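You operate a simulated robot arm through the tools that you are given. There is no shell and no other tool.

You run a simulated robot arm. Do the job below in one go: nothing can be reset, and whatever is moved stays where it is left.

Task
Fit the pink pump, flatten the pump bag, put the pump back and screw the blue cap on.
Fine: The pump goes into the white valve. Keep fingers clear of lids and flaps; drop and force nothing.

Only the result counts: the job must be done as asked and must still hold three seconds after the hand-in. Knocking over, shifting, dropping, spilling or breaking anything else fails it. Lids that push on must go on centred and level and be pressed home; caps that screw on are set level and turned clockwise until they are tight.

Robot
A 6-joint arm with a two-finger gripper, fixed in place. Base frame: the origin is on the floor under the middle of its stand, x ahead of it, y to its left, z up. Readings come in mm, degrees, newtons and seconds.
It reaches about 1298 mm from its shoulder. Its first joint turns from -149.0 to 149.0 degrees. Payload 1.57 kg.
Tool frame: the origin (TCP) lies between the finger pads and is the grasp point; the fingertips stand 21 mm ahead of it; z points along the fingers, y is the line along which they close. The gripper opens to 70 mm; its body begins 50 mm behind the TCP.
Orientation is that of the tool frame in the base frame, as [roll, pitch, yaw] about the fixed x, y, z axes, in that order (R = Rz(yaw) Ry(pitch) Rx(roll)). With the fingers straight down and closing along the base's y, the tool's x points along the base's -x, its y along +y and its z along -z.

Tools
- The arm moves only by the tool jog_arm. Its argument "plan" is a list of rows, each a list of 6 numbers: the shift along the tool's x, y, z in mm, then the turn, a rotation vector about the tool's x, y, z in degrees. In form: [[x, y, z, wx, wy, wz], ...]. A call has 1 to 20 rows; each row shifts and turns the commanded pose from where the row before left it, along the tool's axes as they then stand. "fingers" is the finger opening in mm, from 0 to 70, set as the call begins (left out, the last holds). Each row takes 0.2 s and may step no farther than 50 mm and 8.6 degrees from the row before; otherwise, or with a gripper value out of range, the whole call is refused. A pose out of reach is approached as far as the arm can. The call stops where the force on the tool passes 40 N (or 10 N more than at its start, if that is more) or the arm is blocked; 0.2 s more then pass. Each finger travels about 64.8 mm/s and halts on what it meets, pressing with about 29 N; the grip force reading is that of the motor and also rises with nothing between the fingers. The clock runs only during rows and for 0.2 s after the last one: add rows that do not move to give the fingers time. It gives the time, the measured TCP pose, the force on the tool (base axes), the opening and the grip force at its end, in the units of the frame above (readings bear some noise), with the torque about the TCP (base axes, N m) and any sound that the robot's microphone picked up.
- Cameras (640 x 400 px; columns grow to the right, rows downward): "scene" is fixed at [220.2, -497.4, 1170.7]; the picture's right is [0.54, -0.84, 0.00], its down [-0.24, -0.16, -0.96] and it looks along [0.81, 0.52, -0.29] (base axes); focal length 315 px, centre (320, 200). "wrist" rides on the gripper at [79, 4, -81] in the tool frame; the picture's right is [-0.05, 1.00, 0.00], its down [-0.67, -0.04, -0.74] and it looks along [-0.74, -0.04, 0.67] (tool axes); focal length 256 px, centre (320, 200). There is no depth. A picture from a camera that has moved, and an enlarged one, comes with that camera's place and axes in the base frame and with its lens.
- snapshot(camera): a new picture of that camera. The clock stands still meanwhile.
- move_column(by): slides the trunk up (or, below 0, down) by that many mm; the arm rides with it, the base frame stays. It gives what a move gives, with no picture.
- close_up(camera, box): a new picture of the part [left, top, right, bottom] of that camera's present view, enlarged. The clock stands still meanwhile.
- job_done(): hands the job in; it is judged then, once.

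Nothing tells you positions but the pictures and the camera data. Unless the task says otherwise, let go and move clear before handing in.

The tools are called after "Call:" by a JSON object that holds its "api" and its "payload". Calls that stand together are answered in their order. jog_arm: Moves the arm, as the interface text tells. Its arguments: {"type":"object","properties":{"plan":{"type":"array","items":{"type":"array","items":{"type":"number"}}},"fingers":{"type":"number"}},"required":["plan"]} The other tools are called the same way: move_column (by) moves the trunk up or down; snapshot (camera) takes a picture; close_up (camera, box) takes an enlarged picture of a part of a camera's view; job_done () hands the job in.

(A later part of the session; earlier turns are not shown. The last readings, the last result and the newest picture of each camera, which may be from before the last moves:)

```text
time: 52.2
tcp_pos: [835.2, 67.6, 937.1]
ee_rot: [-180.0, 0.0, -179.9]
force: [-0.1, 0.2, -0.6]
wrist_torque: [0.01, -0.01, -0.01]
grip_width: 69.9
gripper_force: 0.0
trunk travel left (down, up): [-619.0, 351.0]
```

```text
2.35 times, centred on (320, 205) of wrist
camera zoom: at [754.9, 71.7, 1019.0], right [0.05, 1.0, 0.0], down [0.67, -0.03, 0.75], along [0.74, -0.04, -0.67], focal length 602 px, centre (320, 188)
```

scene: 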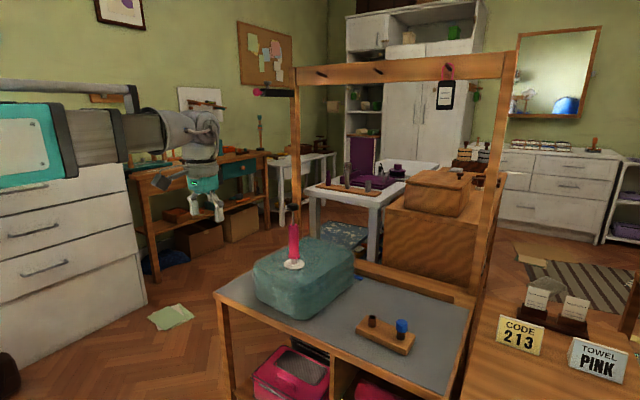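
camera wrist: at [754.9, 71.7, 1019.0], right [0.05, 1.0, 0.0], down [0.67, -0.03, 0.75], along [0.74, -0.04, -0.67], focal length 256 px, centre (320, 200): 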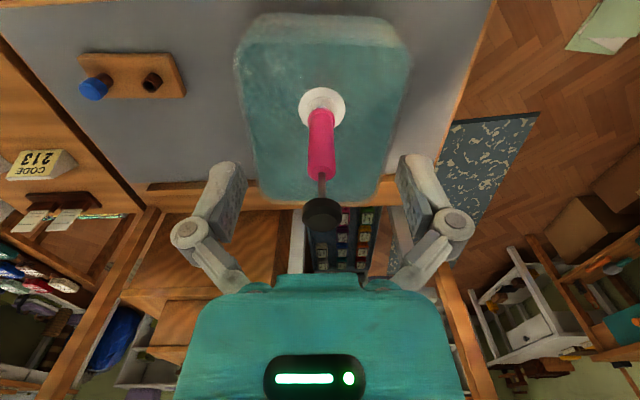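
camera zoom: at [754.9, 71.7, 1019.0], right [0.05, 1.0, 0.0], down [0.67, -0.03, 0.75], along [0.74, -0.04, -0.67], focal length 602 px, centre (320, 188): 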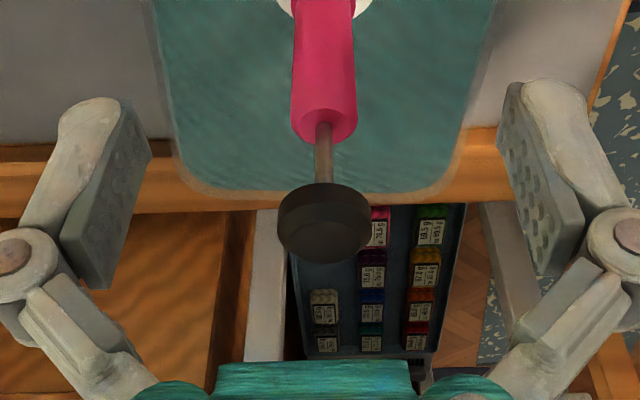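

From above, the handle is at about (938, 65). I'll move over it with open fingers, well above, and check.

Call:
{"api": "jog_arm", "payload": {"plan": [[-35, -0.8, 0, 0, 0, 0], [-35, -0.8, 0, 0, 0, 0], [-34, -0.9, 0, 0, 0, 0], [0, 0, 0, 0, 0, 0], [0, 0, 0, 0, 0, 0]]}}

Call:
{"api": "snapshot", "payload": {"camera": "wrist"}}

Call:
{"api": "close_up", "payload": {"camera": "scene", "box": [250, 150, 350, 270]}}

```text
time: 53.4
tcp_pos: [939.3, 63.4, 938.1]
ee_rot: [179.9, 0.0, -179.9]
force: [-0.3, 0.1, -0.3]
wrist_torque: [-0.01, 0.01, -0.02]
grip_width: 70.0
gripper_force: 0.0
out of reach, approached as far as the arm can: row 3
trunk travel left (down, up): [-619.0, 351.0]
```

```text
taken
camera wrist: at [859.1, 67.2, 1019.0], right [0.05, 1.0, 0.0], down [0.67, -0.03, 0.75], along [0.74, -0.04, -0.67], focal length 256 px, centre (320, 200)
```

wrist: 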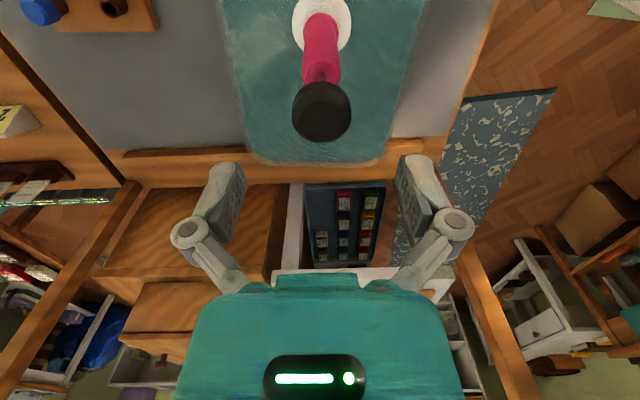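

```text
3.33 times, centred on (300, 210) of scene
camera zoom: at [220.2, -497.4, 1170.7], right [0.54, -0.84, 0.0], down [-0.24, -0.16, -0.96], along [0.81, 0.52, -0.29], focal length 1049 px, centre (387, 167)
```

zoom: 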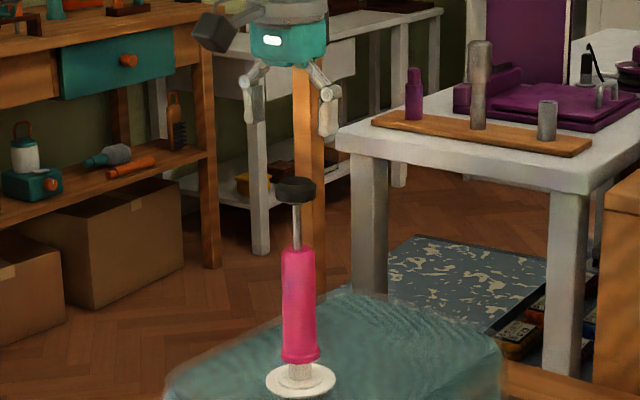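

Call:
{"api": "close_up", "payload": {"camera": "wrist", "box": [270, 0, 380, 150]}}

Call:
{"api": "close_up", "payload": {"camera": "scene", "box": [270, 190, 330, 240]}}

```text
2.67 times, centred on (325, 75) of wrist
camera zoom: at [859.1, 67.2, 1019.0], right [0.05, 1.0, 0.0], down [0.67, -0.03, 0.75], along [0.74, -0.04, -0.67], focal length 683 px, centre (307, 533)
```

zoom: 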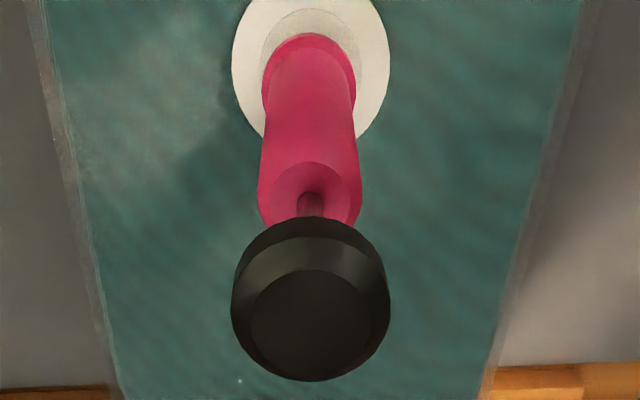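

```text
8.00 times, centred on (300, 215) of scene
camera zoom: at [220.2, -497.4, 1170.7], right [0.54, -0.84, 0.0], down [-0.24, -0.16, -0.96], along [0.81, 0.52, -0.29], focal length 2517 px, centre (480, 80)
```

zoom: 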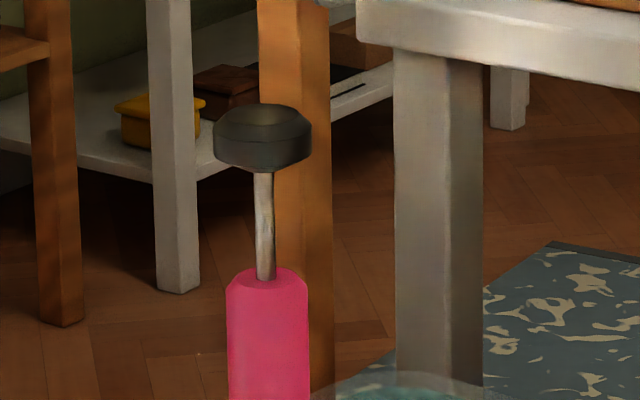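

The handle is centred in y, and I need about 4 mm more in x. I'll lower with open fingers so the tips reach just to the handle's lower edge.

Call:
{"api": "jog_arm", "payload": {"plan": [[-4, 0.3, 0, 0, 0, 0], [0, 0, 0, 0, 0, 0], [0, 0, 0, 0, 0, 0]]}}

Call:
{"api": "move_column", "payload": {"by": -45}}

Call:
{"api": "close_up", "payload": {"camera": "scene", "box": [260, 175, 340, 245]}}

Call:
{"api": "snapshot", "payload": {"camera": "wrist"}}

```text
time: 54.2
tcp_pos: [943.4, 64.2, 937.9]
ee_rot: [179.9, 0.0, -179.8]
force: [-0.3, 0.3, -0.4]
wrist_torque: [0.03, -0.01, 0.0]
grip_width: 70.2
gripper_force: 0.1
trunk travel left (down, up): [-619.0, 351.0]
```

```text
time: 55.1
tcp_pos: [942.0, 63.0, 892.1]
ee_rot: [180.0, 0.1, -179.9]
force: [0.5, -1.2, 0.7]
wrist_torque: [0.01, -0.01, 0.01]
grip_width: 70.1
gripper_force: 0.1
trunk travel left (down, up): [-574.0, 396.0]
```

```text
5.71 times, centred on (300, 210) of scene
camera zoom: at [220.2, -497.4, 1170.7], right [0.54, -0.84, 0.0], down [-0.24, -0.16, -0.96], along [0.81, 0.52, -0.29], focal length 1798 px, centre (434, 143)
```

zoom: 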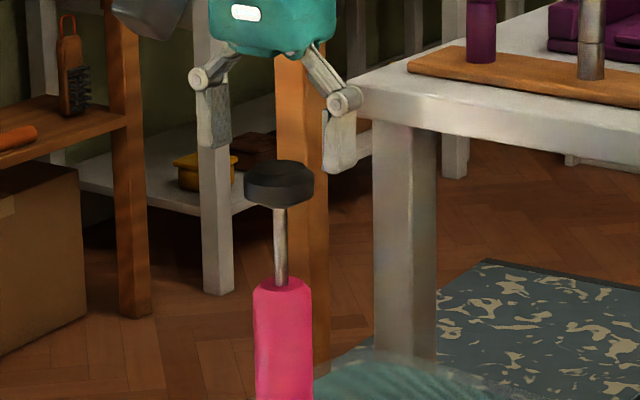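

```text
taken
camera wrist: at [863.1, 67.3, 973.9], right [0.05, 1.0, 0.0], down [0.67, -0.03, 0.75], along [0.74, -0.04, -0.67], focal length 256 px, centre (320, 200)
```

wrist: 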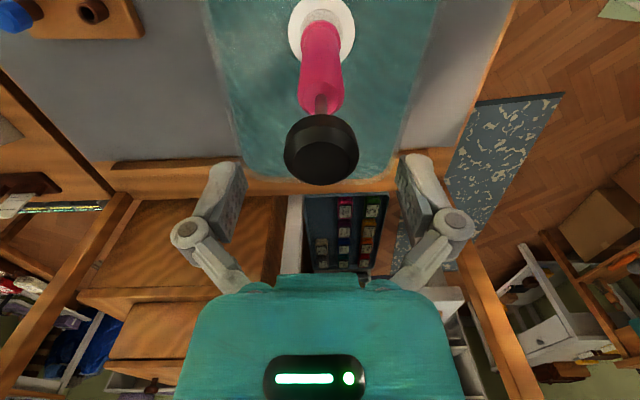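

Call:
{"api": "move_column", "payload": {"by": -10}}

Call:
{"api": "close_up", "payload": {"camera": "scene", "box": [260, 175, 340, 245]}}

Call:
{"api": "close_up", "payload": {"camera": "wrist", "box": [240, 90, 410, 230]}}

```text
time: 55.7
tcp_pos: [943.5, 63.0, 882.0]
ee_rot: [180.0, 0.1, -179.9]
force: [1.1, -0.2, 0.2]
wrist_torque: [-0.01, -0.01, 0.01]
grip_width: 70.0
gripper_force: 0.0
trunk travel left (down, up): [-564.0, 406.0]
```

```text
5.71 times, centred on (300, 210) of scene
camera zoom: at [220.2, -497.4, 1170.7], right [0.54, -0.84, 0.0], down [-0.24, -0.16, -0.96], along [0.81, 0.52, -0.29], focal length 1798 px, centre (434, 143)
```

zoom: 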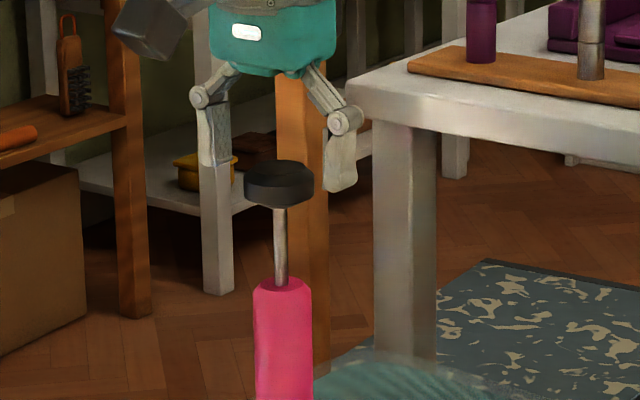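

```text
2.86 times, centred on (325, 160) of wrist
camera zoom: at [863.1, 67.4, 963.9], right [0.05, 1.0, 0.0], down [0.67, -0.03, 0.75], along [0.74, -0.04, -0.67], focal length 731 px, centre (306, 314)
```

zoom: 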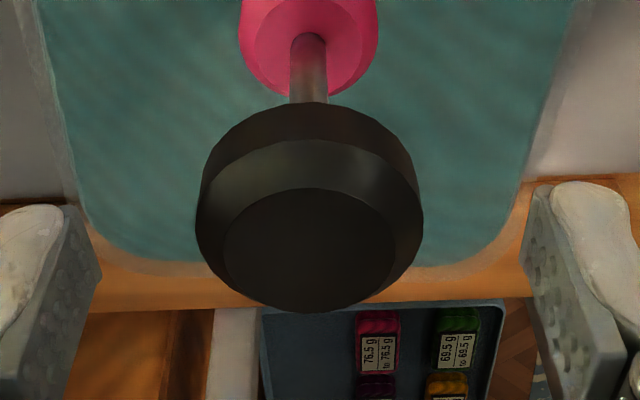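

The fingers straddle the handle and are centred in x and y. I'll close on the handle rim.

Call:
{"api": "jog_arm", "payload": {"plan": [[0, 0, 0, 0, 0, 0], [0, 0, 0, 0, 0, 0], [0, 0, 0, 0, 0, 0], [0, 0, 0, 0, 0, 0]], "fingers": 28}}

Call:
{"api": "close_up", "payload": {"camera": "scene", "box": [250, 175, 350, 275]}}

Call:
{"api": "close_up", "payload": {"camera": "wrist", "box": [240, 0, 410, 230]}}

```text
time: 56.7
tcp_pos: [943.1, 63.6, 882.6]
ee_rot: [179.9, 0.2, -179.8]
force: [0.0, 0.1, 1.1]
wrist_torque: [-0.01, -0.07, 0.05]
grip_width: 36.3
gripper_force: 29.2
trunk travel left (down, up): [-564.0, 406.0]
```

```text
4.00 times, centred on (300, 225) of scene
camera zoom: at [220.2, -497.4, 1170.7], right [0.54, -0.84, 0.0], down [-0.24, -0.16, -0.96], along [0.81, 0.52, -0.29], focal length 1259 px, centre (400, 100)
```

zoom: 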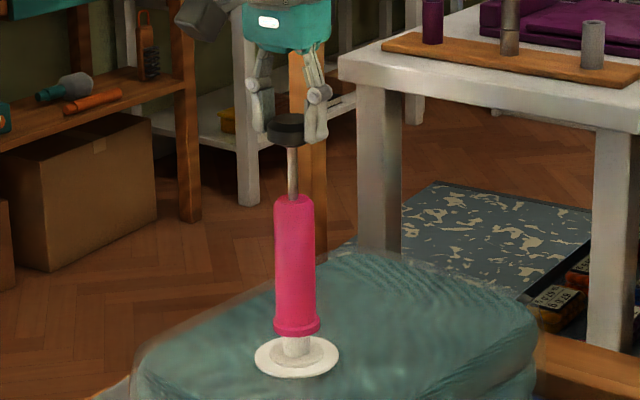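

```text
1.74 times, centred on (325, 115) of wrist
camera zoom: at [863.1, 67.4, 963.9], right [0.05, 1.0, 0.0], down [0.67, -0.03, 0.75], along [0.74, -0.04, -0.67], focal length 445 px, centre (311, 348)
```

zoom: 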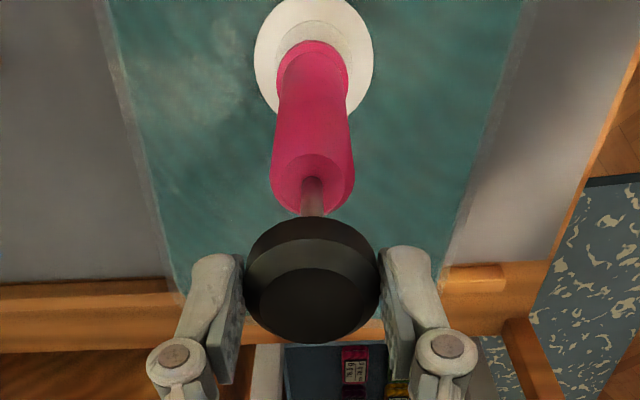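

The handle is gripped at 36.3 mm. I'll start the down stroke with a small step and watch the force.

Call:
{"api": "move_column", "payload": {"by": -5}}

Call:
{"api": "move_column", "payload": {"by": -10}}

Call:
{"api": "close_up", "payload": {"camera": "scene", "box": [250, 175, 350, 275]}}

```text
time: 57.2
tcp_pos: [943.1, 63.3, 876.6]
ee_rot: [180.0, 0.1, -179.9]
force: [0.3, 0.5, 1.0]
wrist_torque: [0.0, -0.06, 0.0]
grip_width: 36.3
gripper_force: 28.9
trunk travel left (down, up): [-559.0, 411.0]
```

```text
time: 57.8
tcp_pos: [943.3, 63.0, 867.6]
ee_rot: [-180.0, 0.1, 180.0]
force: [0.0, 0.3, 2.9]
wrist_torque: [0.02, -0.1, -0.01]
grip_width: 36.4
gripper_force: 29.2
trunk travel left (down, up): [-549.0, 421.0]
```

```text
4.00 times, centred on (300, 225) of scene
camera zoom: at [220.2, -497.4, 1170.7], right [0.54, -0.84, 0.0], down [-0.24, -0.16, -0.96], along [0.81, 0.52, -0.29], focal length 1259 px, centre (400, 100)
```

zoom: 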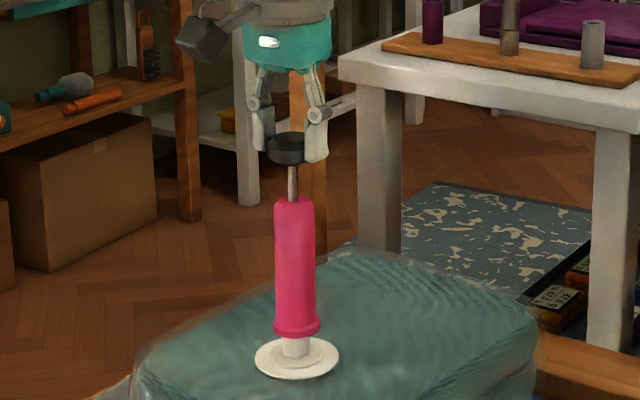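

The handle slides down with about 2–3 N and the pump stays put. I'll continue the stroke.

Call:
{"api": "move_column", "payload": {"by": -12}}

Call:
{"api": "move_column", "payload": {"by": -8}}

Call:
{"api": "close_up", "payload": {"camera": "scene", "box": [250, 175, 350, 275]}}

```text
time: 58.4
tcp_pos: [942.3, 63.4, 856.4]
ee_rot: [-179.9, 0.2, -179.8]
force: [0.7, 0.5, 2.9]
wrist_torque: [0.02, -0.14, -0.03]
grip_width: 36.5
gripper_force: 29.3
trunk travel left (down, up): [-537.0, 433.0]
```

```text
time: 59.0
tcp_pos: [943.5, 63.3, 846.1]
ee_rot: [-180.0, 0.1, -180.0]
force: [0.3, -0.2, 3.5]
wrist_torque: [0.01, -0.12, -0.01]
grip_width: 36.5
gripper_force: 29.1
trunk travel left (down, up): [-529.0, 441.0]
heard: click
```

```text
4.00 times, centred on (300, 225) of scene
camera zoom: at [220.2, -497.4, 1170.7], right [0.54, -0.84, 0.0], down [-0.24, -0.16, -0.96], along [0.81, 0.52, -0.29], focal length 1259 px, centre (400, 100)
```

zoom: 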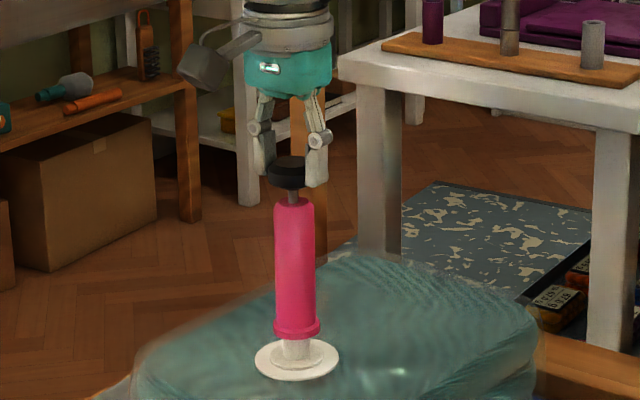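

A click sounded at the bottom of the stroke. Now I'll pull the handle up slowly and check that the pump stays in the valve.

Call:
{"api": "move_column", "payload": {"by": 8}}

Call:
{"api": "close_up", "payload": {"camera": "scene", "box": [250, 175, 350, 275]}}

Call:
{"api": "close_up", "payload": {"camera": "scene", "box": [285, 248, 305, 262]}}

```text
time: 59.5
tcp_pos: [942.9, 63.3, 855.9]
ee_rot: [-179.9, 0.0, -179.9]
force: [1.4, 1.3, 2.6]
wrist_torque: [0.01, -0.03, 0.0]
grip_width: 36.3
gripper_force: 29.1
trunk travel left (down, up): [-537.0, 433.0]
```

```text
4.00 times, centred on (300, 225) of scene
camera zoom: at [220.2, -497.4, 1170.7], right [0.54, -0.84, 0.0], down [-0.24, -0.16, -0.96], along [0.81, 0.52, -0.29], focal length 1259 px, centre (400, 100)
```

zoom: 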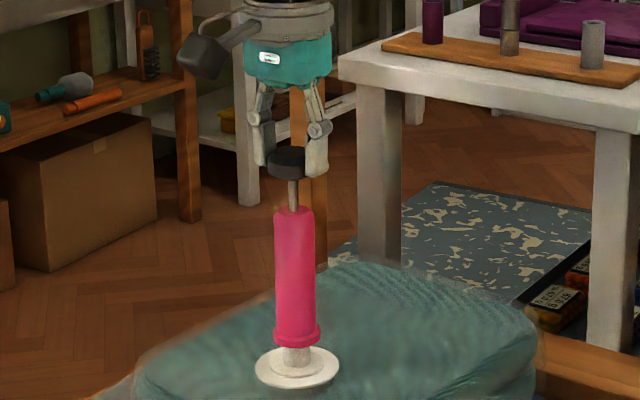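

```text
16.00 times, centred on (295, 255) of scene
camera zoom: at [220.2, -497.4, 1170.7], right [0.54, -0.84, 0.0], down [-0.24, -0.16, -0.96], along [0.81, 0.52, -0.29], focal length 5035 px, centre (720, -680)
```

zoom: 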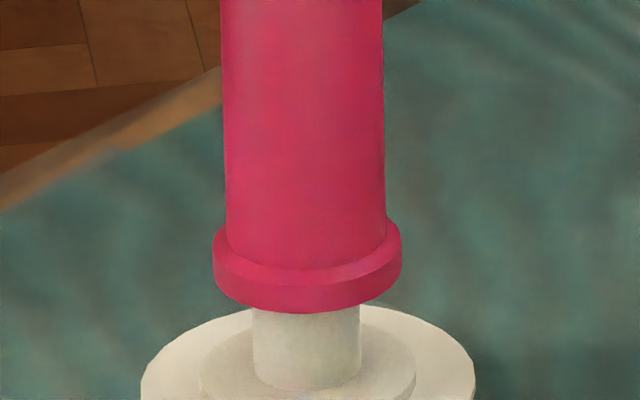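

The bag has sunk about 9 mm, so strokes work, and the handle seems to be spring-returned. I'll raise to the top of the stroke and repeat.

Call:
{"api": "move_column", "payload": {"by": 10}}

Call:
{"api": "move_column", "payload": {"by": 6}}

Call:
{"api": "close_up", "payload": {"camera": "scene", "box": [250, 175, 350, 275]}}

Call:
{"api": "close_up", "payload": {"camera": "scene", "box": [285, 248, 305, 262]}}

```text
time: 60.1
tcp_pos: [943.9, 64.4, 864.8]
ee_rot: [180.0, -0.1, -179.9]
force: [-0.1, -0.1, 0.8]
wrist_torque: [-0.02, 0.01, 0.04]
grip_width: 36.6
gripper_force: 28.8
trunk travel left (down, up): [-547.0, 423.0]
```

```text
time: 60.7
tcp_pos: [943.2, 63.9, 870.6]
ee_rot: [-180.0, 0.0, -179.9]
force: [-0.3, -0.5, -0.2]
wrist_torque: [-0.02, 0.02, 0.0]
grip_width: 36.4
gripper_force: 28.9
trunk travel left (down, up): [-553.0, 417.0]
```

```text
4.00 times, centred on (300, 225) of scene
camera zoom: at [220.2, -497.4, 1170.7], right [0.54, -0.84, 0.0], down [-0.24, -0.16, -0.96], along [0.81, 0.52, -0.29], focal length 1259 px, centre (400, 100)
```

zoom: 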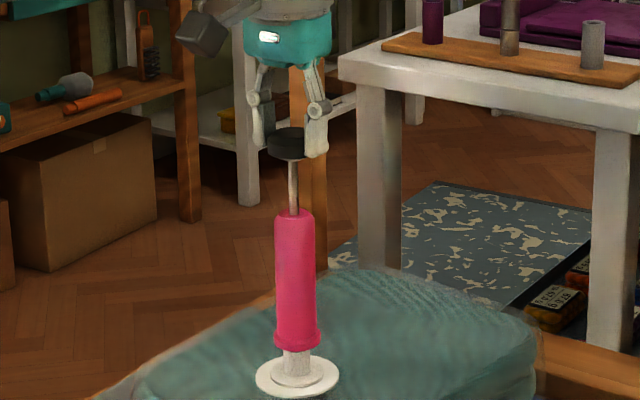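

```text
16.00 times, centred on (295, 255) of scene
camera zoom: at [220.2, -497.4, 1170.7], right [0.54, -0.84, 0.0], down [-0.24, -0.16, -0.96], along [0.81, 0.52, -0.29], focal length 5035 px, centre (720, -680)
```

zoom: 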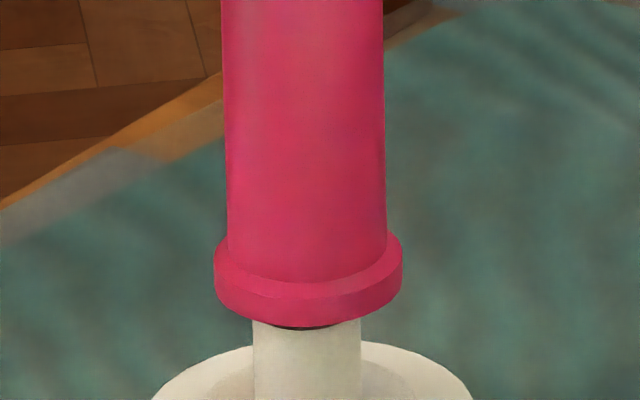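

The bag sank about 12 mm in total on that stroke. I'm at the top of the handle travel, so I'll do the next down stroke in two parts.

Call:
{"api": "move_column", "payload": {"by": -26}}

Call:
{"api": "move_column", "payload": {"by": -10}}

Call:
{"api": "close_up", "payload": {"camera": "scene", "box": [250, 175, 350, 275]}}

```text
time: 61.4
tcp_pos: [941.9, 63.6, 844.5]
ee_rot: [-180.0, 0.2, -179.8]
force: [0.8, 0.7, 2.8]
wrist_torque: [0.01, -0.02, -0.03]
grip_width: 36.5
gripper_force: 29.0
trunk travel left (down, up): [-527.0, 443.0]
```

```text
time: 62.0
tcp_pos: [943.4, 63.4, 835.3]
ee_rot: [-180.0, 0.0, -179.9]
force: [0.7, 0.8, 3.8]
wrist_torque: [0.04, -0.11, 0.04]
grip_width: 36.5
gripper_force: 29.4
trunk travel left (down, up): [-517.0, 453.0]
```

```text
4.00 times, centred on (300, 225) of scene
camera zoom: at [220.2, -497.4, 1170.7], right [0.54, -0.84, 0.0], down [-0.24, -0.16, -0.96], along [0.81, 0.52, -0.29], focal length 1259 px, centre (400, 100)
```

zoom: 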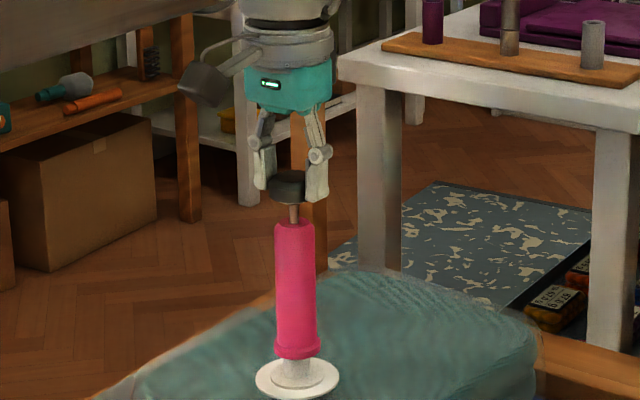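

No click yet and some rod still shows. I'll go a little further.

Call:
{"api": "move_column", "payload": {"by": -5}}

Call:
{"api": "close_up", "payload": {"camera": "scene", "box": [250, 175, 350, 275]}}

```text
time: 62.5
tcp_pos: [944.3, 63.3, 830.7]
ee_rot: [-179.9, 0.1, -179.8]
force: [1.6, 0.6, 4.0]
wrist_torque: [0.06, -0.1, 0.02]
grip_width: 36.4
gripper_force: 28.9
trunk travel left (down, up): [-512.0, 458.0]
heard: click
```

```text
4.00 times, centred on (300, 225) of scene
camera zoom: at [220.2, -497.4, 1170.7], right [0.54, -0.84, 0.0], down [-0.24, -0.16, -0.96], along [0.81, 0.52, -0.29], focal length 1259 px, centre (400, 100)
```

zoom: 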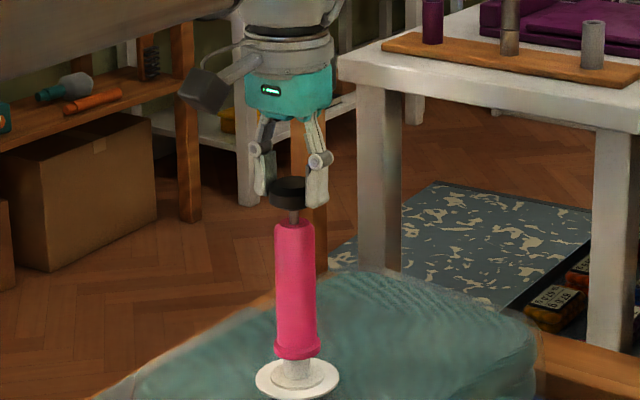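

Second click. I'll go up about 20 mm, which is full extension now that the bag has sunk, and check.

Call:
{"api": "move_column", "payload": {"by": 10}}

Call:
{"api": "move_column", "payload": {"by": 9}}

Call:
{"api": "close_up", "payload": {"camera": "scene", "box": [250, 175, 350, 275]}}

Call:
{"api": "close_up", "payload": {"camera": "scene", "box": [285, 255, 305, 269]}}

```text
time: 63.1
tcp_pos: [943.2, 63.5, 840.7]
ee_rot: [180.0, 0.0, -179.9]
force: [0.5, -0.7, 2.1]
wrist_torque: [0.03, -0.06, 0.0]
grip_width: 36.3
gripper_force: 29.1
trunk travel left (down, up): [-522.0, 448.0]
```

```text
time: 63.7
tcp_pos: [942.2, 63.5, 849.7]
ee_rot: [179.9, 0.0, -179.9]
force: [-0.1, 0.5, 0.3]
wrist_torque: [0.01, -0.01, -0.01]
grip_width: 36.5
gripper_force: 29.1
trunk travel left (down, up): [-531.0, 439.0]
```

```text
4.00 times, centred on (300, 225) of scene
camera zoom: at [220.2, -497.4, 1170.7], right [0.54, -0.84, 0.0], down [-0.24, -0.16, -0.96], along [0.81, 0.52, -0.29], focal length 1259 px, centre (400, 100)
```

zoom: 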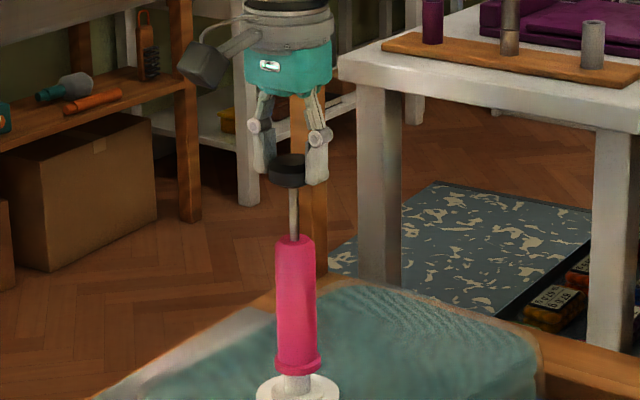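

```text
16.00 times, centred on (295, 262) of scene
camera zoom: at [220.2, -497.4, 1170.7], right [0.54, -0.84, 0.0], down [-0.24, -0.16, -0.96], along [0.81, 0.52, -0.29], focal length 5035 px, centre (720, -792)
```

zoom: 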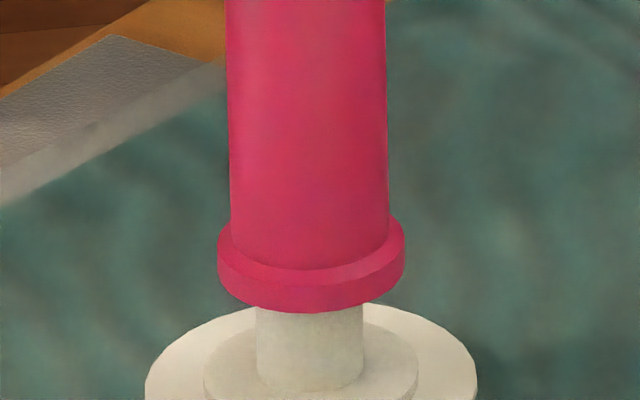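

At the top again with the pump seated. Third stroke down.

Call:
{"api": "move_column", "payload": {"by": -28}}

Call:
{"api": "move_column", "payload": {"by": -7}}

```text
time: 64.4
tcp_pos: [943.2, 62.9, 821.6]
ee_rot: [179.9, 0.1, -179.9]
force: [0.6, 0.6, 3.5]
wrist_torque: [0.03, -0.11, 0.03]
grip_width: 36.5
gripper_force: 29.4
trunk travel left (down, up): [-503.0, 467.0]
```

```text
time: 65.0
tcp_pos: [942.2, 63.9, 814.6]
ee_rot: [180.0, 0.1, -180.0]
force: [1.2, 0.2, 4.0]
wrist_torque: [-0.03, -0.21, 0.04]
grip_width: 36.7
gripper_force: 29.0
trunk travel left (down, up): [-496.0, 474.0]
heard: click
```

Third click. I'll go up to the new top of the stroke and check.

Call:
{"api": "move_column", "payload": {"by": 10}}

Call:
{"api": "move_column", "payload": {"by": 9}}

Call:
{"api": "close_up", "payload": {"camera": "scene", "box": [240, 190, 350, 290]}}

Call:
{"api": "close_up", "payload": {"camera": "scene", "box": [285, 258, 305, 272]}}

```text
time: 65.5
tcp_pos: [942.4, 63.7, 824.7]
ee_rot: [180.0, 0.0, -179.9]
force: [0.6, 0.3, 2.4]
wrist_torque: [-0.02, -0.04, 0.04]
grip_width: 36.4
gripper_force: 28.9
trunk travel left (down, up): [-506.0, 464.0]
```

```text
time: 66.1
tcp_pos: [942.3, 63.5, 833.4]
ee_rot: [-180.0, 0.0, -180.0]
force: [-0.1, -0.7, -0.5]
wrist_torque: [-0.01, 0.0, -0.01]
grip_width: 36.3
gripper_force: 28.9
trunk travel left (down, up): [-515.0, 455.0]
```

```text
4.00 times, centred on (295, 240) of scene
camera zoom: at [220.2, -497.4, 1170.7], right [0.54, -0.84, 0.0], down [-0.24, -0.16, -0.96], along [0.81, 0.52, -0.29], focal length 1259 px, centre (420, 40)
```

zoom: 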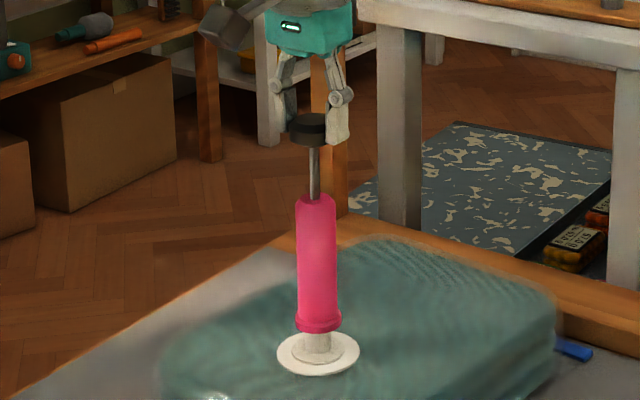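

```text
16.00 times, centred on (295, 265) of scene
camera zoom: at [220.2, -497.4, 1170.7], right [0.54, -0.84, 0.0], down [-0.24, -0.16, -0.96], along [0.81, 0.52, -0.29], focal length 5035 px, centre (720, -840)
```

zoom: 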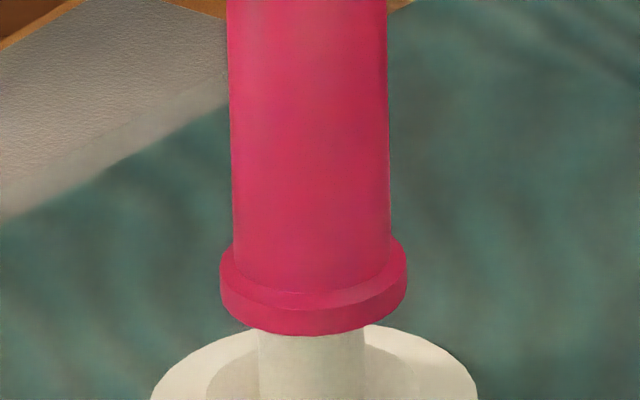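

The bag is clearly flatter. Fourth stroke.

Call:
{"api": "move_column", "payload": {"by": -28}}

Call:
{"api": "move_column", "payload": {"by": -7}}

```text
time: 66.8
tcp_pos: [942.6, 63.7, 806.0]
ee_rot: [-180.0, 0.0, -179.9]
force: [1.2, 0.3, 3.9]
wrist_torque: [-0.01, -0.07, -0.01]
grip_width: 36.2
gripper_force: 28.7
trunk travel left (down, up): [-487.0, 483.0]
```

```text
time: 67.4
tcp_pos: [942.7, 64.4, 798.0]
ee_rot: [-179.9, 0.0, -179.9]
force: [0.8, -0.4, 3.5]
wrist_torque: [0.0, -0.15, 0.01]
grip_width: 36.2
gripper_force: 28.9
trunk travel left (down, up): [-480.0, 490.0]
heard: click
```

Call:
{"api": "move_column", "payload": {"by": 10}}

Call:
{"api": "move_column", "payload": {"by": 8}}

Call:
{"api": "close_up", "payload": {"camera": "scene", "box": [240, 190, 350, 290]}}

Call:
{"api": "close_up", "payload": {"camera": "scene", "box": [285, 262, 305, 276]}}

```text
time: 68.0
tcp_pos: [943.2, 64.1, 808.2]
ee_rot: [-180.0, -0.1, -179.9]
force: [0.1, 0.1, 2.1]
wrist_torque: [0.02, -0.07, 0.0]
grip_width: 36.2
gripper_force: 29.0
trunk travel left (down, up): [-490.0, 480.0]
```

```text
time: 68.6
tcp_pos: [943.5, 63.4, 816.3]
ee_rot: [180.0, 0.0, -179.9]
force: [0.0, -0.4, -0.2]
wrist_torque: [0.01, 0.02, -0.02]
grip_width: 36.5
gripper_force: 29.4
trunk travel left (down, up): [-498.0, 472.0]
```

```text
4.00 times, centred on (295, 240) of scene
camera zoom: at [220.2, -497.4, 1170.7], right [0.54, -0.84, 0.0], down [-0.24, -0.16, -0.96], along [0.81, 0.52, -0.29], focal length 1259 px, centre (420, 40)
```

zoom: 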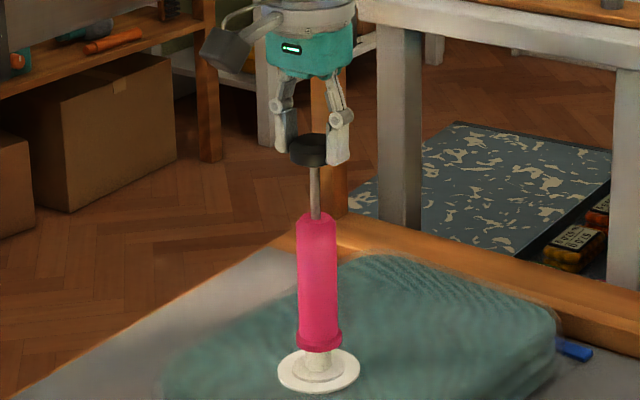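

```text
16.00 times, centred on (295, 269) of scene
camera zoom: at [220.2, -497.4, 1170.7], right [0.54, -0.84, 0.0], down [-0.24, -0.16, -0.96], along [0.81, 0.52, -0.29], focal length 5035 px, centre (720, -904)
```

zoom: 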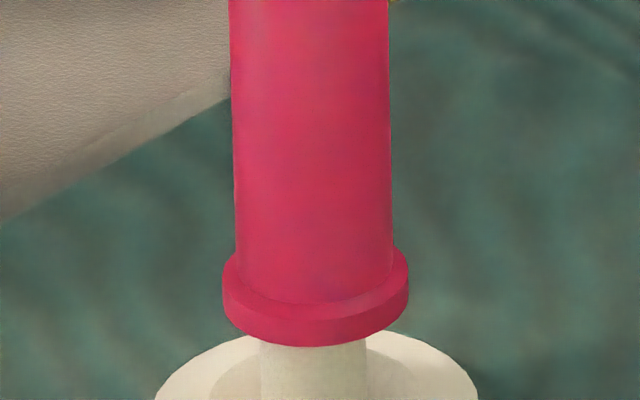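

Four clicks so far, about 16 mm each. Fifth stroke.

Call:
{"api": "move_column", "payload": {"by": -27}}

Call:
{"api": "move_column", "payload": {"by": -7}}

```text
time: 69.3
tcp_pos: [942.7, 63.9, 789.9]
ee_rot: [180.0, 0.0, -180.0]
force: [0.0, 0.4, 3.1]
wrist_torque: [0.05, -0.09, -0.02]
grip_width: 36.4
gripper_force: 28.6
trunk travel left (down, up): [-471.0, 499.0]
```

```text
time: 69.8
tcp_pos: [942.6, 63.5, 783.1]
ee_rot: [-179.9, 0.1, -179.9]
force: [1.4, 0.9, 3.2]
wrist_torque: [-0.01, -0.2, 0.01]
grip_width: 36.5
gripper_force: 28.0
trunk travel left (down, up): [-464.0, 506.0]
heard: click
```

Call:
{"api": "move_column", "payload": {"by": 10}}

Call:
{"api": "move_column", "payload": {"by": 8}}

Call:
{"api": "snapshot", "payload": {"camera": "scene"}}

Call:
{"api": "close_up", "payload": {"camera": "scene", "box": [240, 200, 360, 320]}}

```text
time: 70.4
tcp_pos: [942.7, 63.0, 792.0]
ee_rot: [-179.9, 0.1, -179.9]
force: [0.7, 0.8, 3.6]
wrist_torque: [-0.02, -0.12, 0.0]
grip_width: 36.2
gripper_force: 28.7
trunk travel left (down, up): [-474.0, 496.0]
```

```text
time: 71.0
tcp_pos: [942.8, 63.1, 800.7]
ee_rot: [180.0, -0.1, -179.9]
force: [-0.2, 1.6, 2.0]
wrist_torque: [0.0, -0.02, 0.01]
grip_width: 36.4
gripper_force: 29.0
trunk travel left (down, up): [-482.0, 488.0]
```

```text
taken
```

scene: 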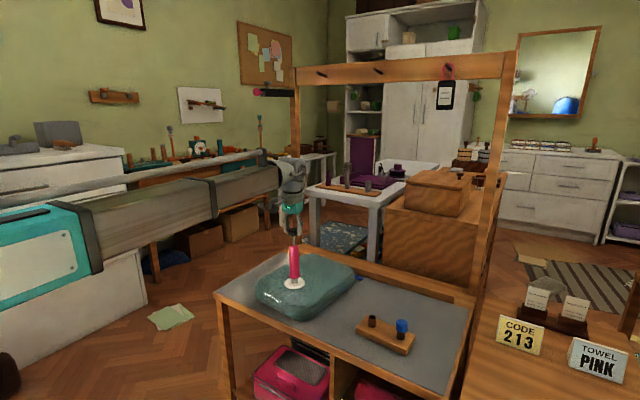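

```text
3.33 times, centred on (300, 260) of scene
camera zoom: at [220.2, -497.4, 1170.7], right [0.54, -0.84, 0.0], down [-0.24, -0.16, -0.96], along [0.81, 0.52, -0.29], focal length 1049 px, centre (387, 0)
```

zoom: 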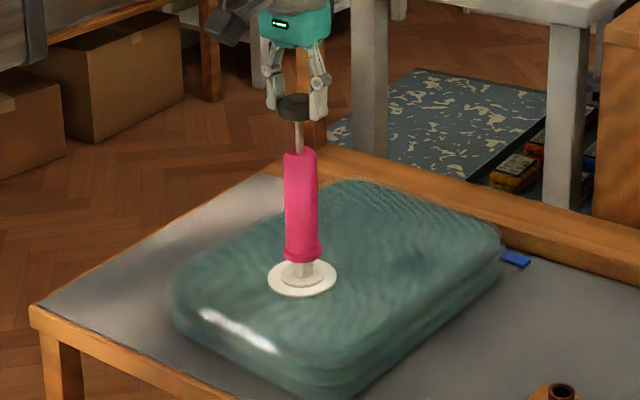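

The spring force shows the handle isn't fully extended yet, so the bag may have sunk less this time. I'll raise a bit more and check.

Call:
{"api": "move_column", "payload": {"by": 7}}

Call:
{"api": "close_up", "payload": {"camera": "scene", "box": [240, 200, 360, 320]}}

Call:
{"api": "close_up", "payload": {"camera": "scene", "box": [285, 266, 305, 290]}}

```text
time: 71.6
tcp_pos: [942.4, 63.5, 808.3]
ee_rot: [-180.0, 0.1, -179.9]
force: [0.1, 0.7, 1.7]
wrist_torque: [0.0, 0.08, 0.04]
grip_width: 36.5
gripper_force: 28.8
trunk travel left (down, up): [-489.0, 481.0]
```

```text
3.33 times, centred on (300, 260) of scene
camera zoom: at [220.2, -497.4, 1170.7], right [0.54, -0.84, 0.0], down [-0.24, -0.16, -0.96], along [0.81, 0.52, -0.29], focal length 1049 px, centre (387, 0)
```

zoom: 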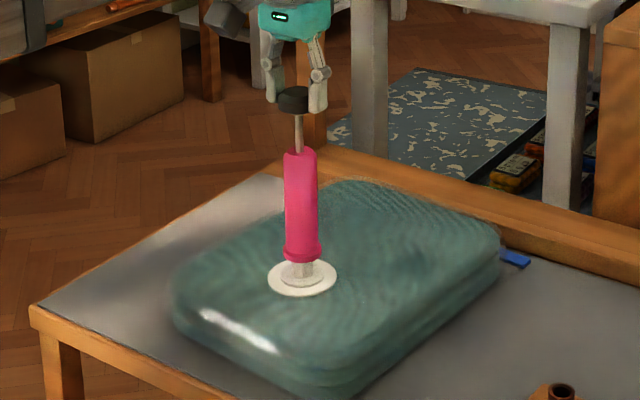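

```text
16.00 times, centred on (295, 278) of scene
camera zoom: at [220.2, -497.4, 1170.7], right [0.54, -0.84, 0.0], down [-0.24, -0.16, -0.96], along [0.81, 0.52, -0.29], focal length 5035 px, centre (720, -1048)
```

zoom: 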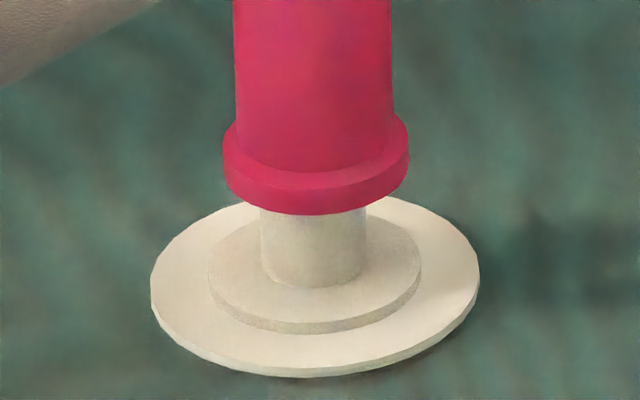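

The fifth stroke sank the bag only about 3 mm, so it may be nearly flat. I'll complete the up stroke and do another to confirm.

Call:
{"api": "move_column", "payload": {"by": 5}}

Call:
{"api": "move_column", "payload": {"by": -27}}

Call:
{"api": "move_column", "payload": {"by": -7}}

Call:
{"api": "close_up", "payload": {"camera": "scene", "box": [285, 266, 305, 290]}}

```text
time: 72.1
tcp_pos: [942.6, 63.1, 814.3]
ee_rot: [-180.0, 0.0, -179.9]
force: [-1.2, 0.2, 0.9]
wrist_torque: [-0.01, 0.13, 0.04]
grip_width: 36.6
gripper_force: 28.7
trunk travel left (down, up): [-494.0, 476.0]
```

```text
time: 72.8
tcp_pos: [943.3, 63.8, 785.7]
ee_rot: [-179.9, 0.0, -179.9]
force: [0.2, -0.5, 4.0]
wrist_torque: [-0.02, -0.02, 0.01]
grip_width: 36.5
gripper_force: 29.3
trunk travel left (down, up): [-467.0, 503.0]
```

```text
time: 73.4
tcp_pos: [943.2, 63.1, 780.5]
ee_rot: [179.9, 0.1, -179.9]
force: [0.7, -0.4, 4.6]
wrist_torque: [0.06, -0.09, 0.01]
grip_width: 36.3
gripper_force: 29.4
trunk travel left (down, up): [-460.0, 510.0]
heard: click
```

```text
16.00 times, centred on (295, 278) of scene
camera zoom: at [220.2, -497.4, 1170.7], right [0.54, -0.84, 0.0], down [-0.24, -0.16, -0.96], along [0.81, 0.52, -0.29], focal length 5035 px, centre (720, -1048)
```

zoom: 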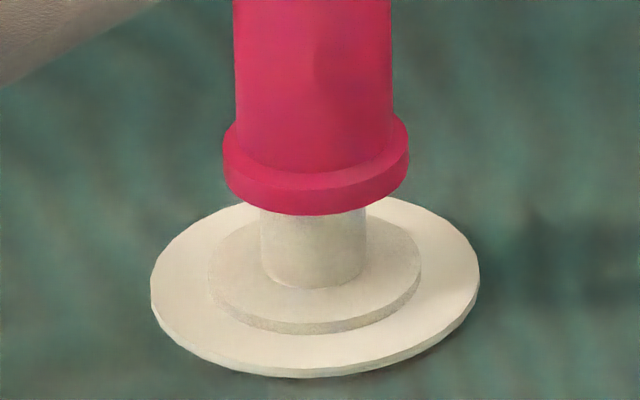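

Call:
{"api": "jog_arm", "payload": {"plan": [[0, 0, 0, 0, 0, 0], [0, 0, 0, 0, 0, 0], [0, 0, 0, 0, 0, 0], [0, 0, 0, 0, 0, 0], [0, 0, 0, 0, 0, 0], [0, 0, 0, 0, 0, 0]]}}

Call:
{"api": "close_up", "payload": {"camera": "scene", "box": [285, 266, 305, 290]}}

Call:
{"api": "close_up", "payload": {"camera": "scene", "box": [240, 200, 360, 330]}}

```text
time: 74.8
tcp_pos: [942.9, 62.6, 778.1]
ee_rot: [180.0, 0.0, -179.9]
force: [0.6, 0.8, 4.3]
wrist_torque: [-0.01, -0.11, 0.03]
grip_width: 36.4
gripper_force: 28.9
trunk travel left (down, up): [-460.0, 510.0]
```

```text
16.00 times, centred on (295, 278) of scene
camera zoom: at [220.2, -497.4, 1170.7], right [0.54, -0.84, 0.0], down [-0.24, -0.16, -0.96], along [0.81, 0.52, -0.29], focal length 5035 px, centre (720, -1048)
```

zoom: 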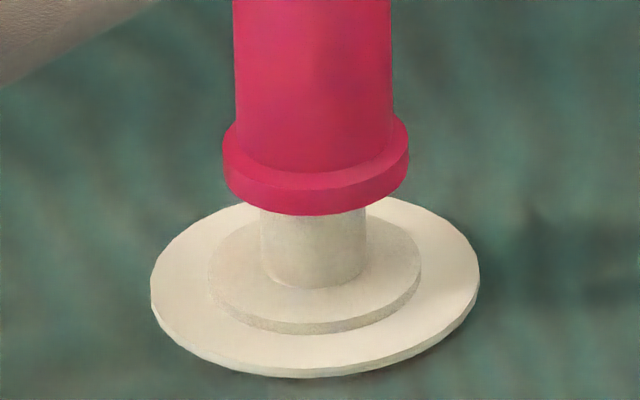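

```text
3.08 times, centred on (300, 265) of scene
camera zoom: at [220.2, -497.4, 1170.7], right [0.54, -0.84, 0.0], down [-0.24, -0.16, -0.96], along [0.81, 0.52, -0.29], focal length 968 px, centre (382, 0)
```

zoom: 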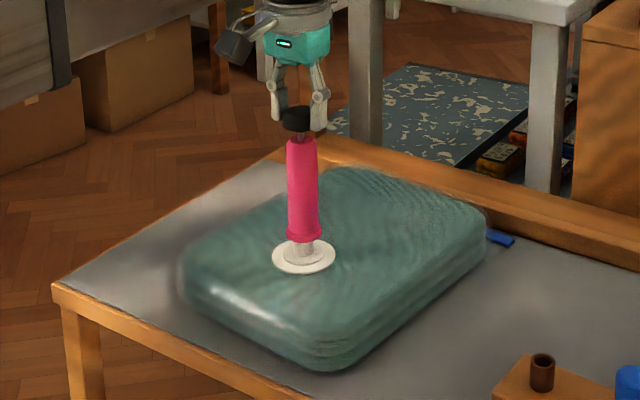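

The sixth stroke clicked but the bag did not sink any further, so it is flat. I'll raise the handle to the top, release it, and move clear above.

Call:
{"api": "move_column", "payload": {"by": 33}}

Call:
{"api": "jog_arm", "payload": {"plan": [[0, 0, 0, 0, 0, 0], [0, 0, 0, 0, 0, 0], [0, 0, 0, 0, 0, 0], [0, 0, 0, 0, 0, 0]], "fingers": 70}}

Call:
{"api": "move_column", "payload": {"by": 70}}

Call:
{"api": "snapshot", "payload": {"camera": "wrist"}}

Call:
{"api": "close_up", "payload": {"camera": "scene", "box": [240, 180, 360, 320]}}

```text
time: 75.6
tcp_pos: [942.9, 63.2, 811.4]
ee_rot: [-179.9, 0.0, -179.9]
force: [0.3, 0.5, 1.2]
wrist_torque: [0.0, 0.08, 0.0]
grip_width: 36.2
gripper_force: 28.8
trunk travel left (down, up): [-493.0, 477.0]
```

```text
time: 76.6
tcp_pos: [942.7, 64.4, 811.0]
ee_rot: [180.0, 0.0, -180.0]
force: [0.5, 0.5, 0.8]
wrist_torque: [-0.04, 0.01, -0.01]
grip_width: 69.9
gripper_force: 0.1
trunk travel left (down, up): [-493.0, 477.0]
```

```text
time: 77.7
tcp_pos: [945.6, 64.2, 882.0]
ee_rot: [-180.0, 0.1, -179.9]
force: [-0.9, 0.8, 0.5]
wrist_torque: [0.0, 0.03, -0.02]
grip_width: 70.2
gripper_force: 0.1
trunk travel left (down, up): [-563.0, 407.0]
```

```text
taken
camera wrist: at [863.2, 67.4, 962.8], right [0.05, 1.0, 0.0], down [0.67, -0.03, 0.75], along [0.74, -0.04, -0.67], focal length 256 px, centre (320, 200)
```

wrist: 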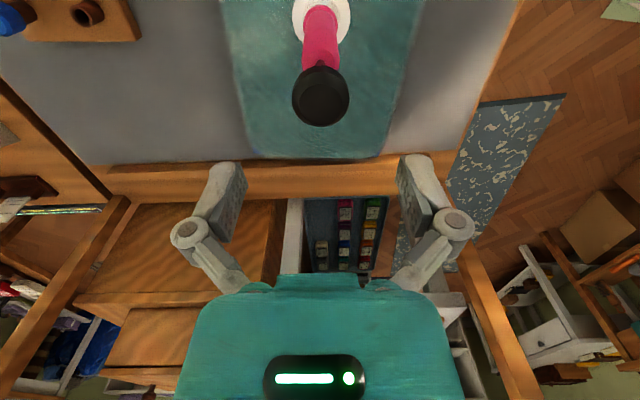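

```text
2.86 times, centred on (300, 250) of scene
camera zoom: at [220.2, -497.4, 1170.7], right [0.54, -0.84, 0.0], down [-0.24, -0.16, -0.96], along [0.81, 0.52, -0.29], focal length 899 px, centre (377, 57)
```

zoom: 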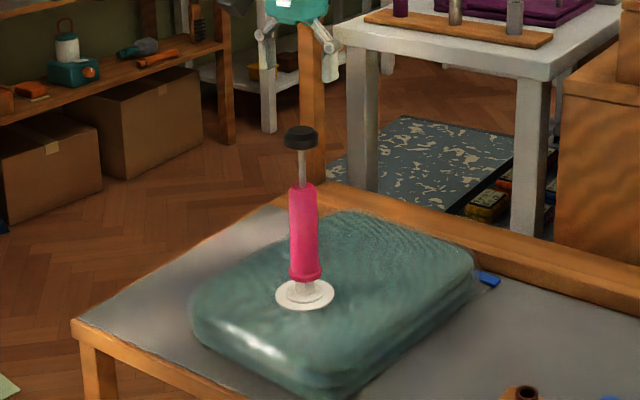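

The pump is free-standing and upright, and the bag is flat. I'll retreat and tilt the gripper back to the side-grasp orientation.

Call:
{"api": "jog_arm", "payload": {"plan": [[44, 0, 0, 0, 0, 0], [44, 0, 0, 0, 0, 0], [44, 0, 0, 0, 0, 0], [44, 0, 0, 0, 0, 0], [44, 0, 0, 0, 0, 0], [44, 0, 0, 0, 0, 0], [44, 0, 0, 0, 0, 0], [-27.5, 0, -2.04, 0, -8.49, 0], [-27.5, 0, -2.04, 0, -8.49, 0], [-27.5, 0, -2.04, 0, -8.49, 0], [-27.5, 0, -2.04, 0, -8.49, 0], [-27.5, 0, -2.04, 0, -8.49, 0], [-27.5, 0, -2.04, 0, -8.49, 0], [-27.5, 0, -2.04, 0, -8.49, 0], [0, 0, 0, 0, 0, 0], [0, 0, 0, 0, 0, 0]]}}

Call:
{"api": "snapshot", "payload": {"camera": "wrist"}}

Call:
{"api": "snapshot", "payload": {"camera": "scene"}}

```text
time: 81.0
tcp_pos: [798.0, 62.3, 974.3]
ee_rot: [179.9, 59.5, -179.9]
force: [0.7, -0.4, -0.4]
wrist_torque: [0.01, 0.02, 0.04]
grip_width: 70.0
gripper_force: 0.1
out of reach, approached as far as the arm can: row 6, 11
trunk travel left (down, up): [-563.0, 407.0]
```

```text
taken
camera wrist: at [687.3, 66.4, 946.4], right [0.03, 1.0, 0.05], down [-0.3, -0.04, 0.95], along [0.95, -0.04, 0.3], focal length 256 px, centre (320, 200)
```

wrist: 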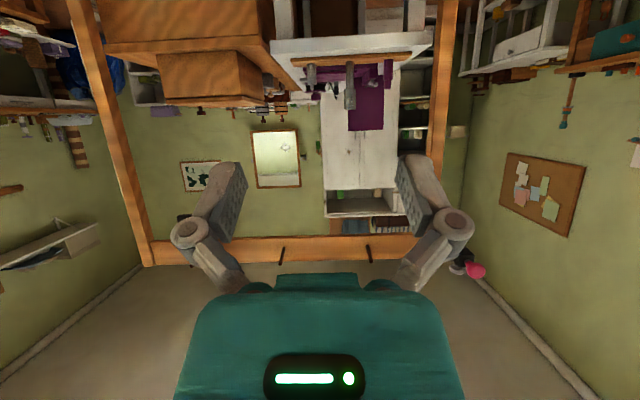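

```text
taken
```

scene: 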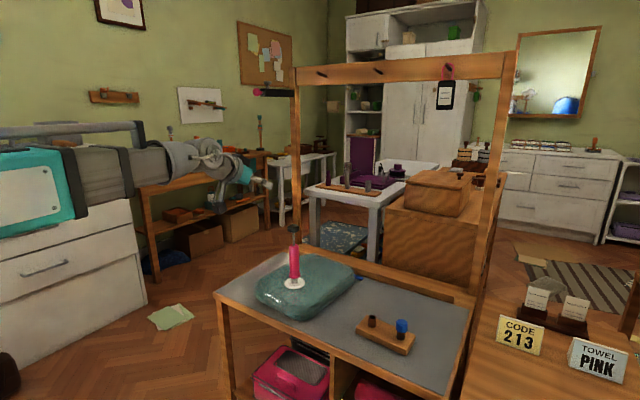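

Call:
{"api": "move_column", "payload": {"by": -254}}

Call:
{"api": "snapshot", "payload": {"camera": "wrist"}}

Call:
{"api": "close_up", "payload": {"camera": "wrist", "box": [260, 0, 390, 240]}}

Call:
{"api": "close_up", "payload": {"camera": "scene", "box": [240, 200, 360, 310]}}

```text
time: 83.7
tcp_pos: [797.5, 62.3, 719.7]
ee_rot: [-180.0, 59.6, 179.9]
force: [-0.3, 0.1, 0.1]
wrist_torque: [0.06, 0.0, 0.02]
grip_width: 70.0
gripper_force: 0.1
trunk travel left (down, up): [-309.0, 661.0]
```

```text
taken
camera wrist: at [687.1, 66.4, 692.4], right [0.03, 1.0, 0.05], down [-0.3, -0.04, 0.95], along [0.95, -0.04, 0.3], focal length 256 px, centre (320, 200)
```

wrist: 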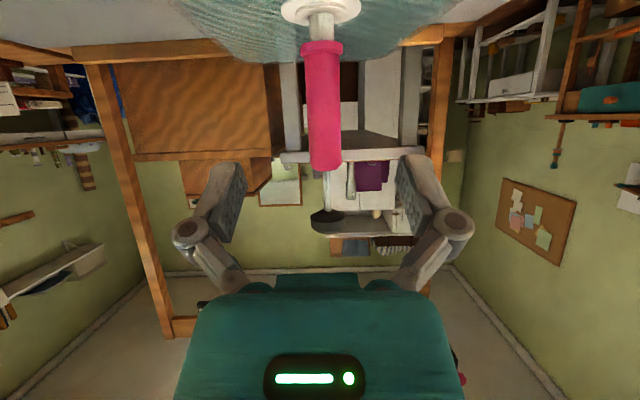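

```text
1.67 times, centred on (325, 120) of wrist
camera zoom: at [687.1, 66.4, 692.4], right [0.03, 1.0, 0.05], down [-0.3, -0.04, 0.95], along [0.95, -0.04, 0.3], focal length 427 px, centre (312, 333)
```

zoom: 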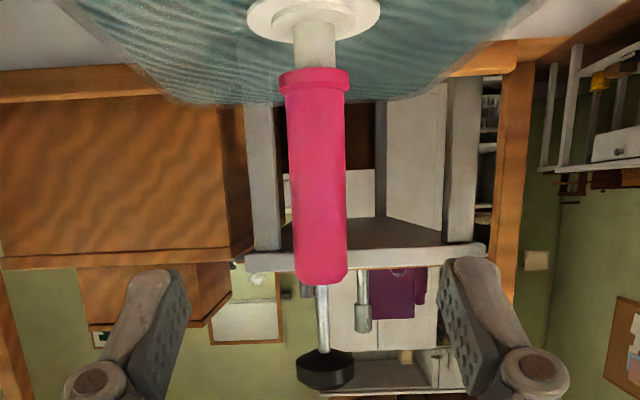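

```text
3.64 times, centred on (300, 255) of scene
camera zoom: at [220.2, -497.4, 1170.7], right [0.54, -0.84, 0.0], down [-0.24, -0.16, -0.96], along [0.81, 0.52, -0.29], focal length 1144 px, centre (393, 0)
```

zoom: 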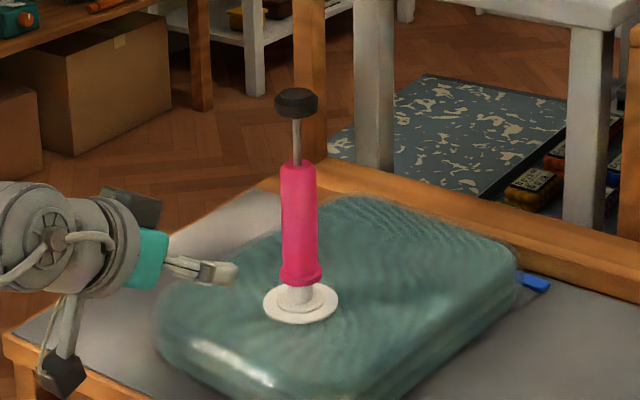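

Same view as before, offset by the 70 mm sink. I'll advance most of the way to the grasp point and check centring.

Call:
{"api": "jog_arm", "payload": {"plan": [[-19.3, 0.5, 32.7, 0, 0, 0], [-19.3, 0.5, 32.7, 0, 0, 0], [-19.3, 0.5, 32.7, 0, 0, 0], [0, 0, 0, 0, 0, 0], [0, 0, 0, 0, 0, 0]]}}

Call:
{"api": "close_up", "payload": {"camera": "wrist", "box": [250, 130, 400, 250]}}

```text
time: 84.9
tcp_pos: [912.7, 63.9, 717.9]
ee_rot: [-180.0, 59.4, -179.9]
force: [-1.1, 0.6, -0.2]
wrist_torque: [-0.01, 0.0, 0.0]
grip_width: 70.2
gripper_force: 0.0
trunk travel left (down, up): [-309.0, 661.0]
```

```text
3.33 times, centred on (325, 190) of wrist
camera zoom: at [801.4, 67.9, 692.2], right [0.03, 1.0, 0.05], down [-0.3, -0.04, 0.95], along [0.95, -0.04, 0.3], focal length 853 px, centre (303, 233)
```

zoom: 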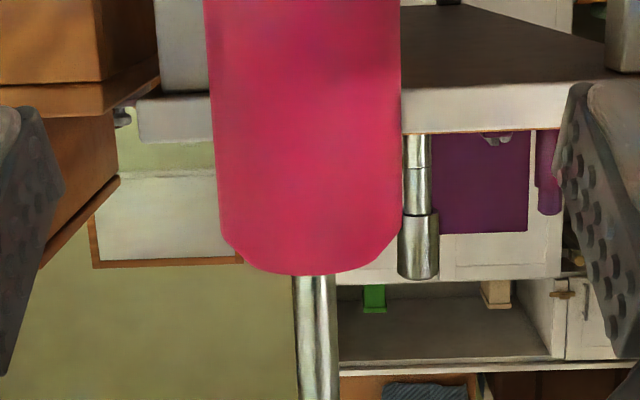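

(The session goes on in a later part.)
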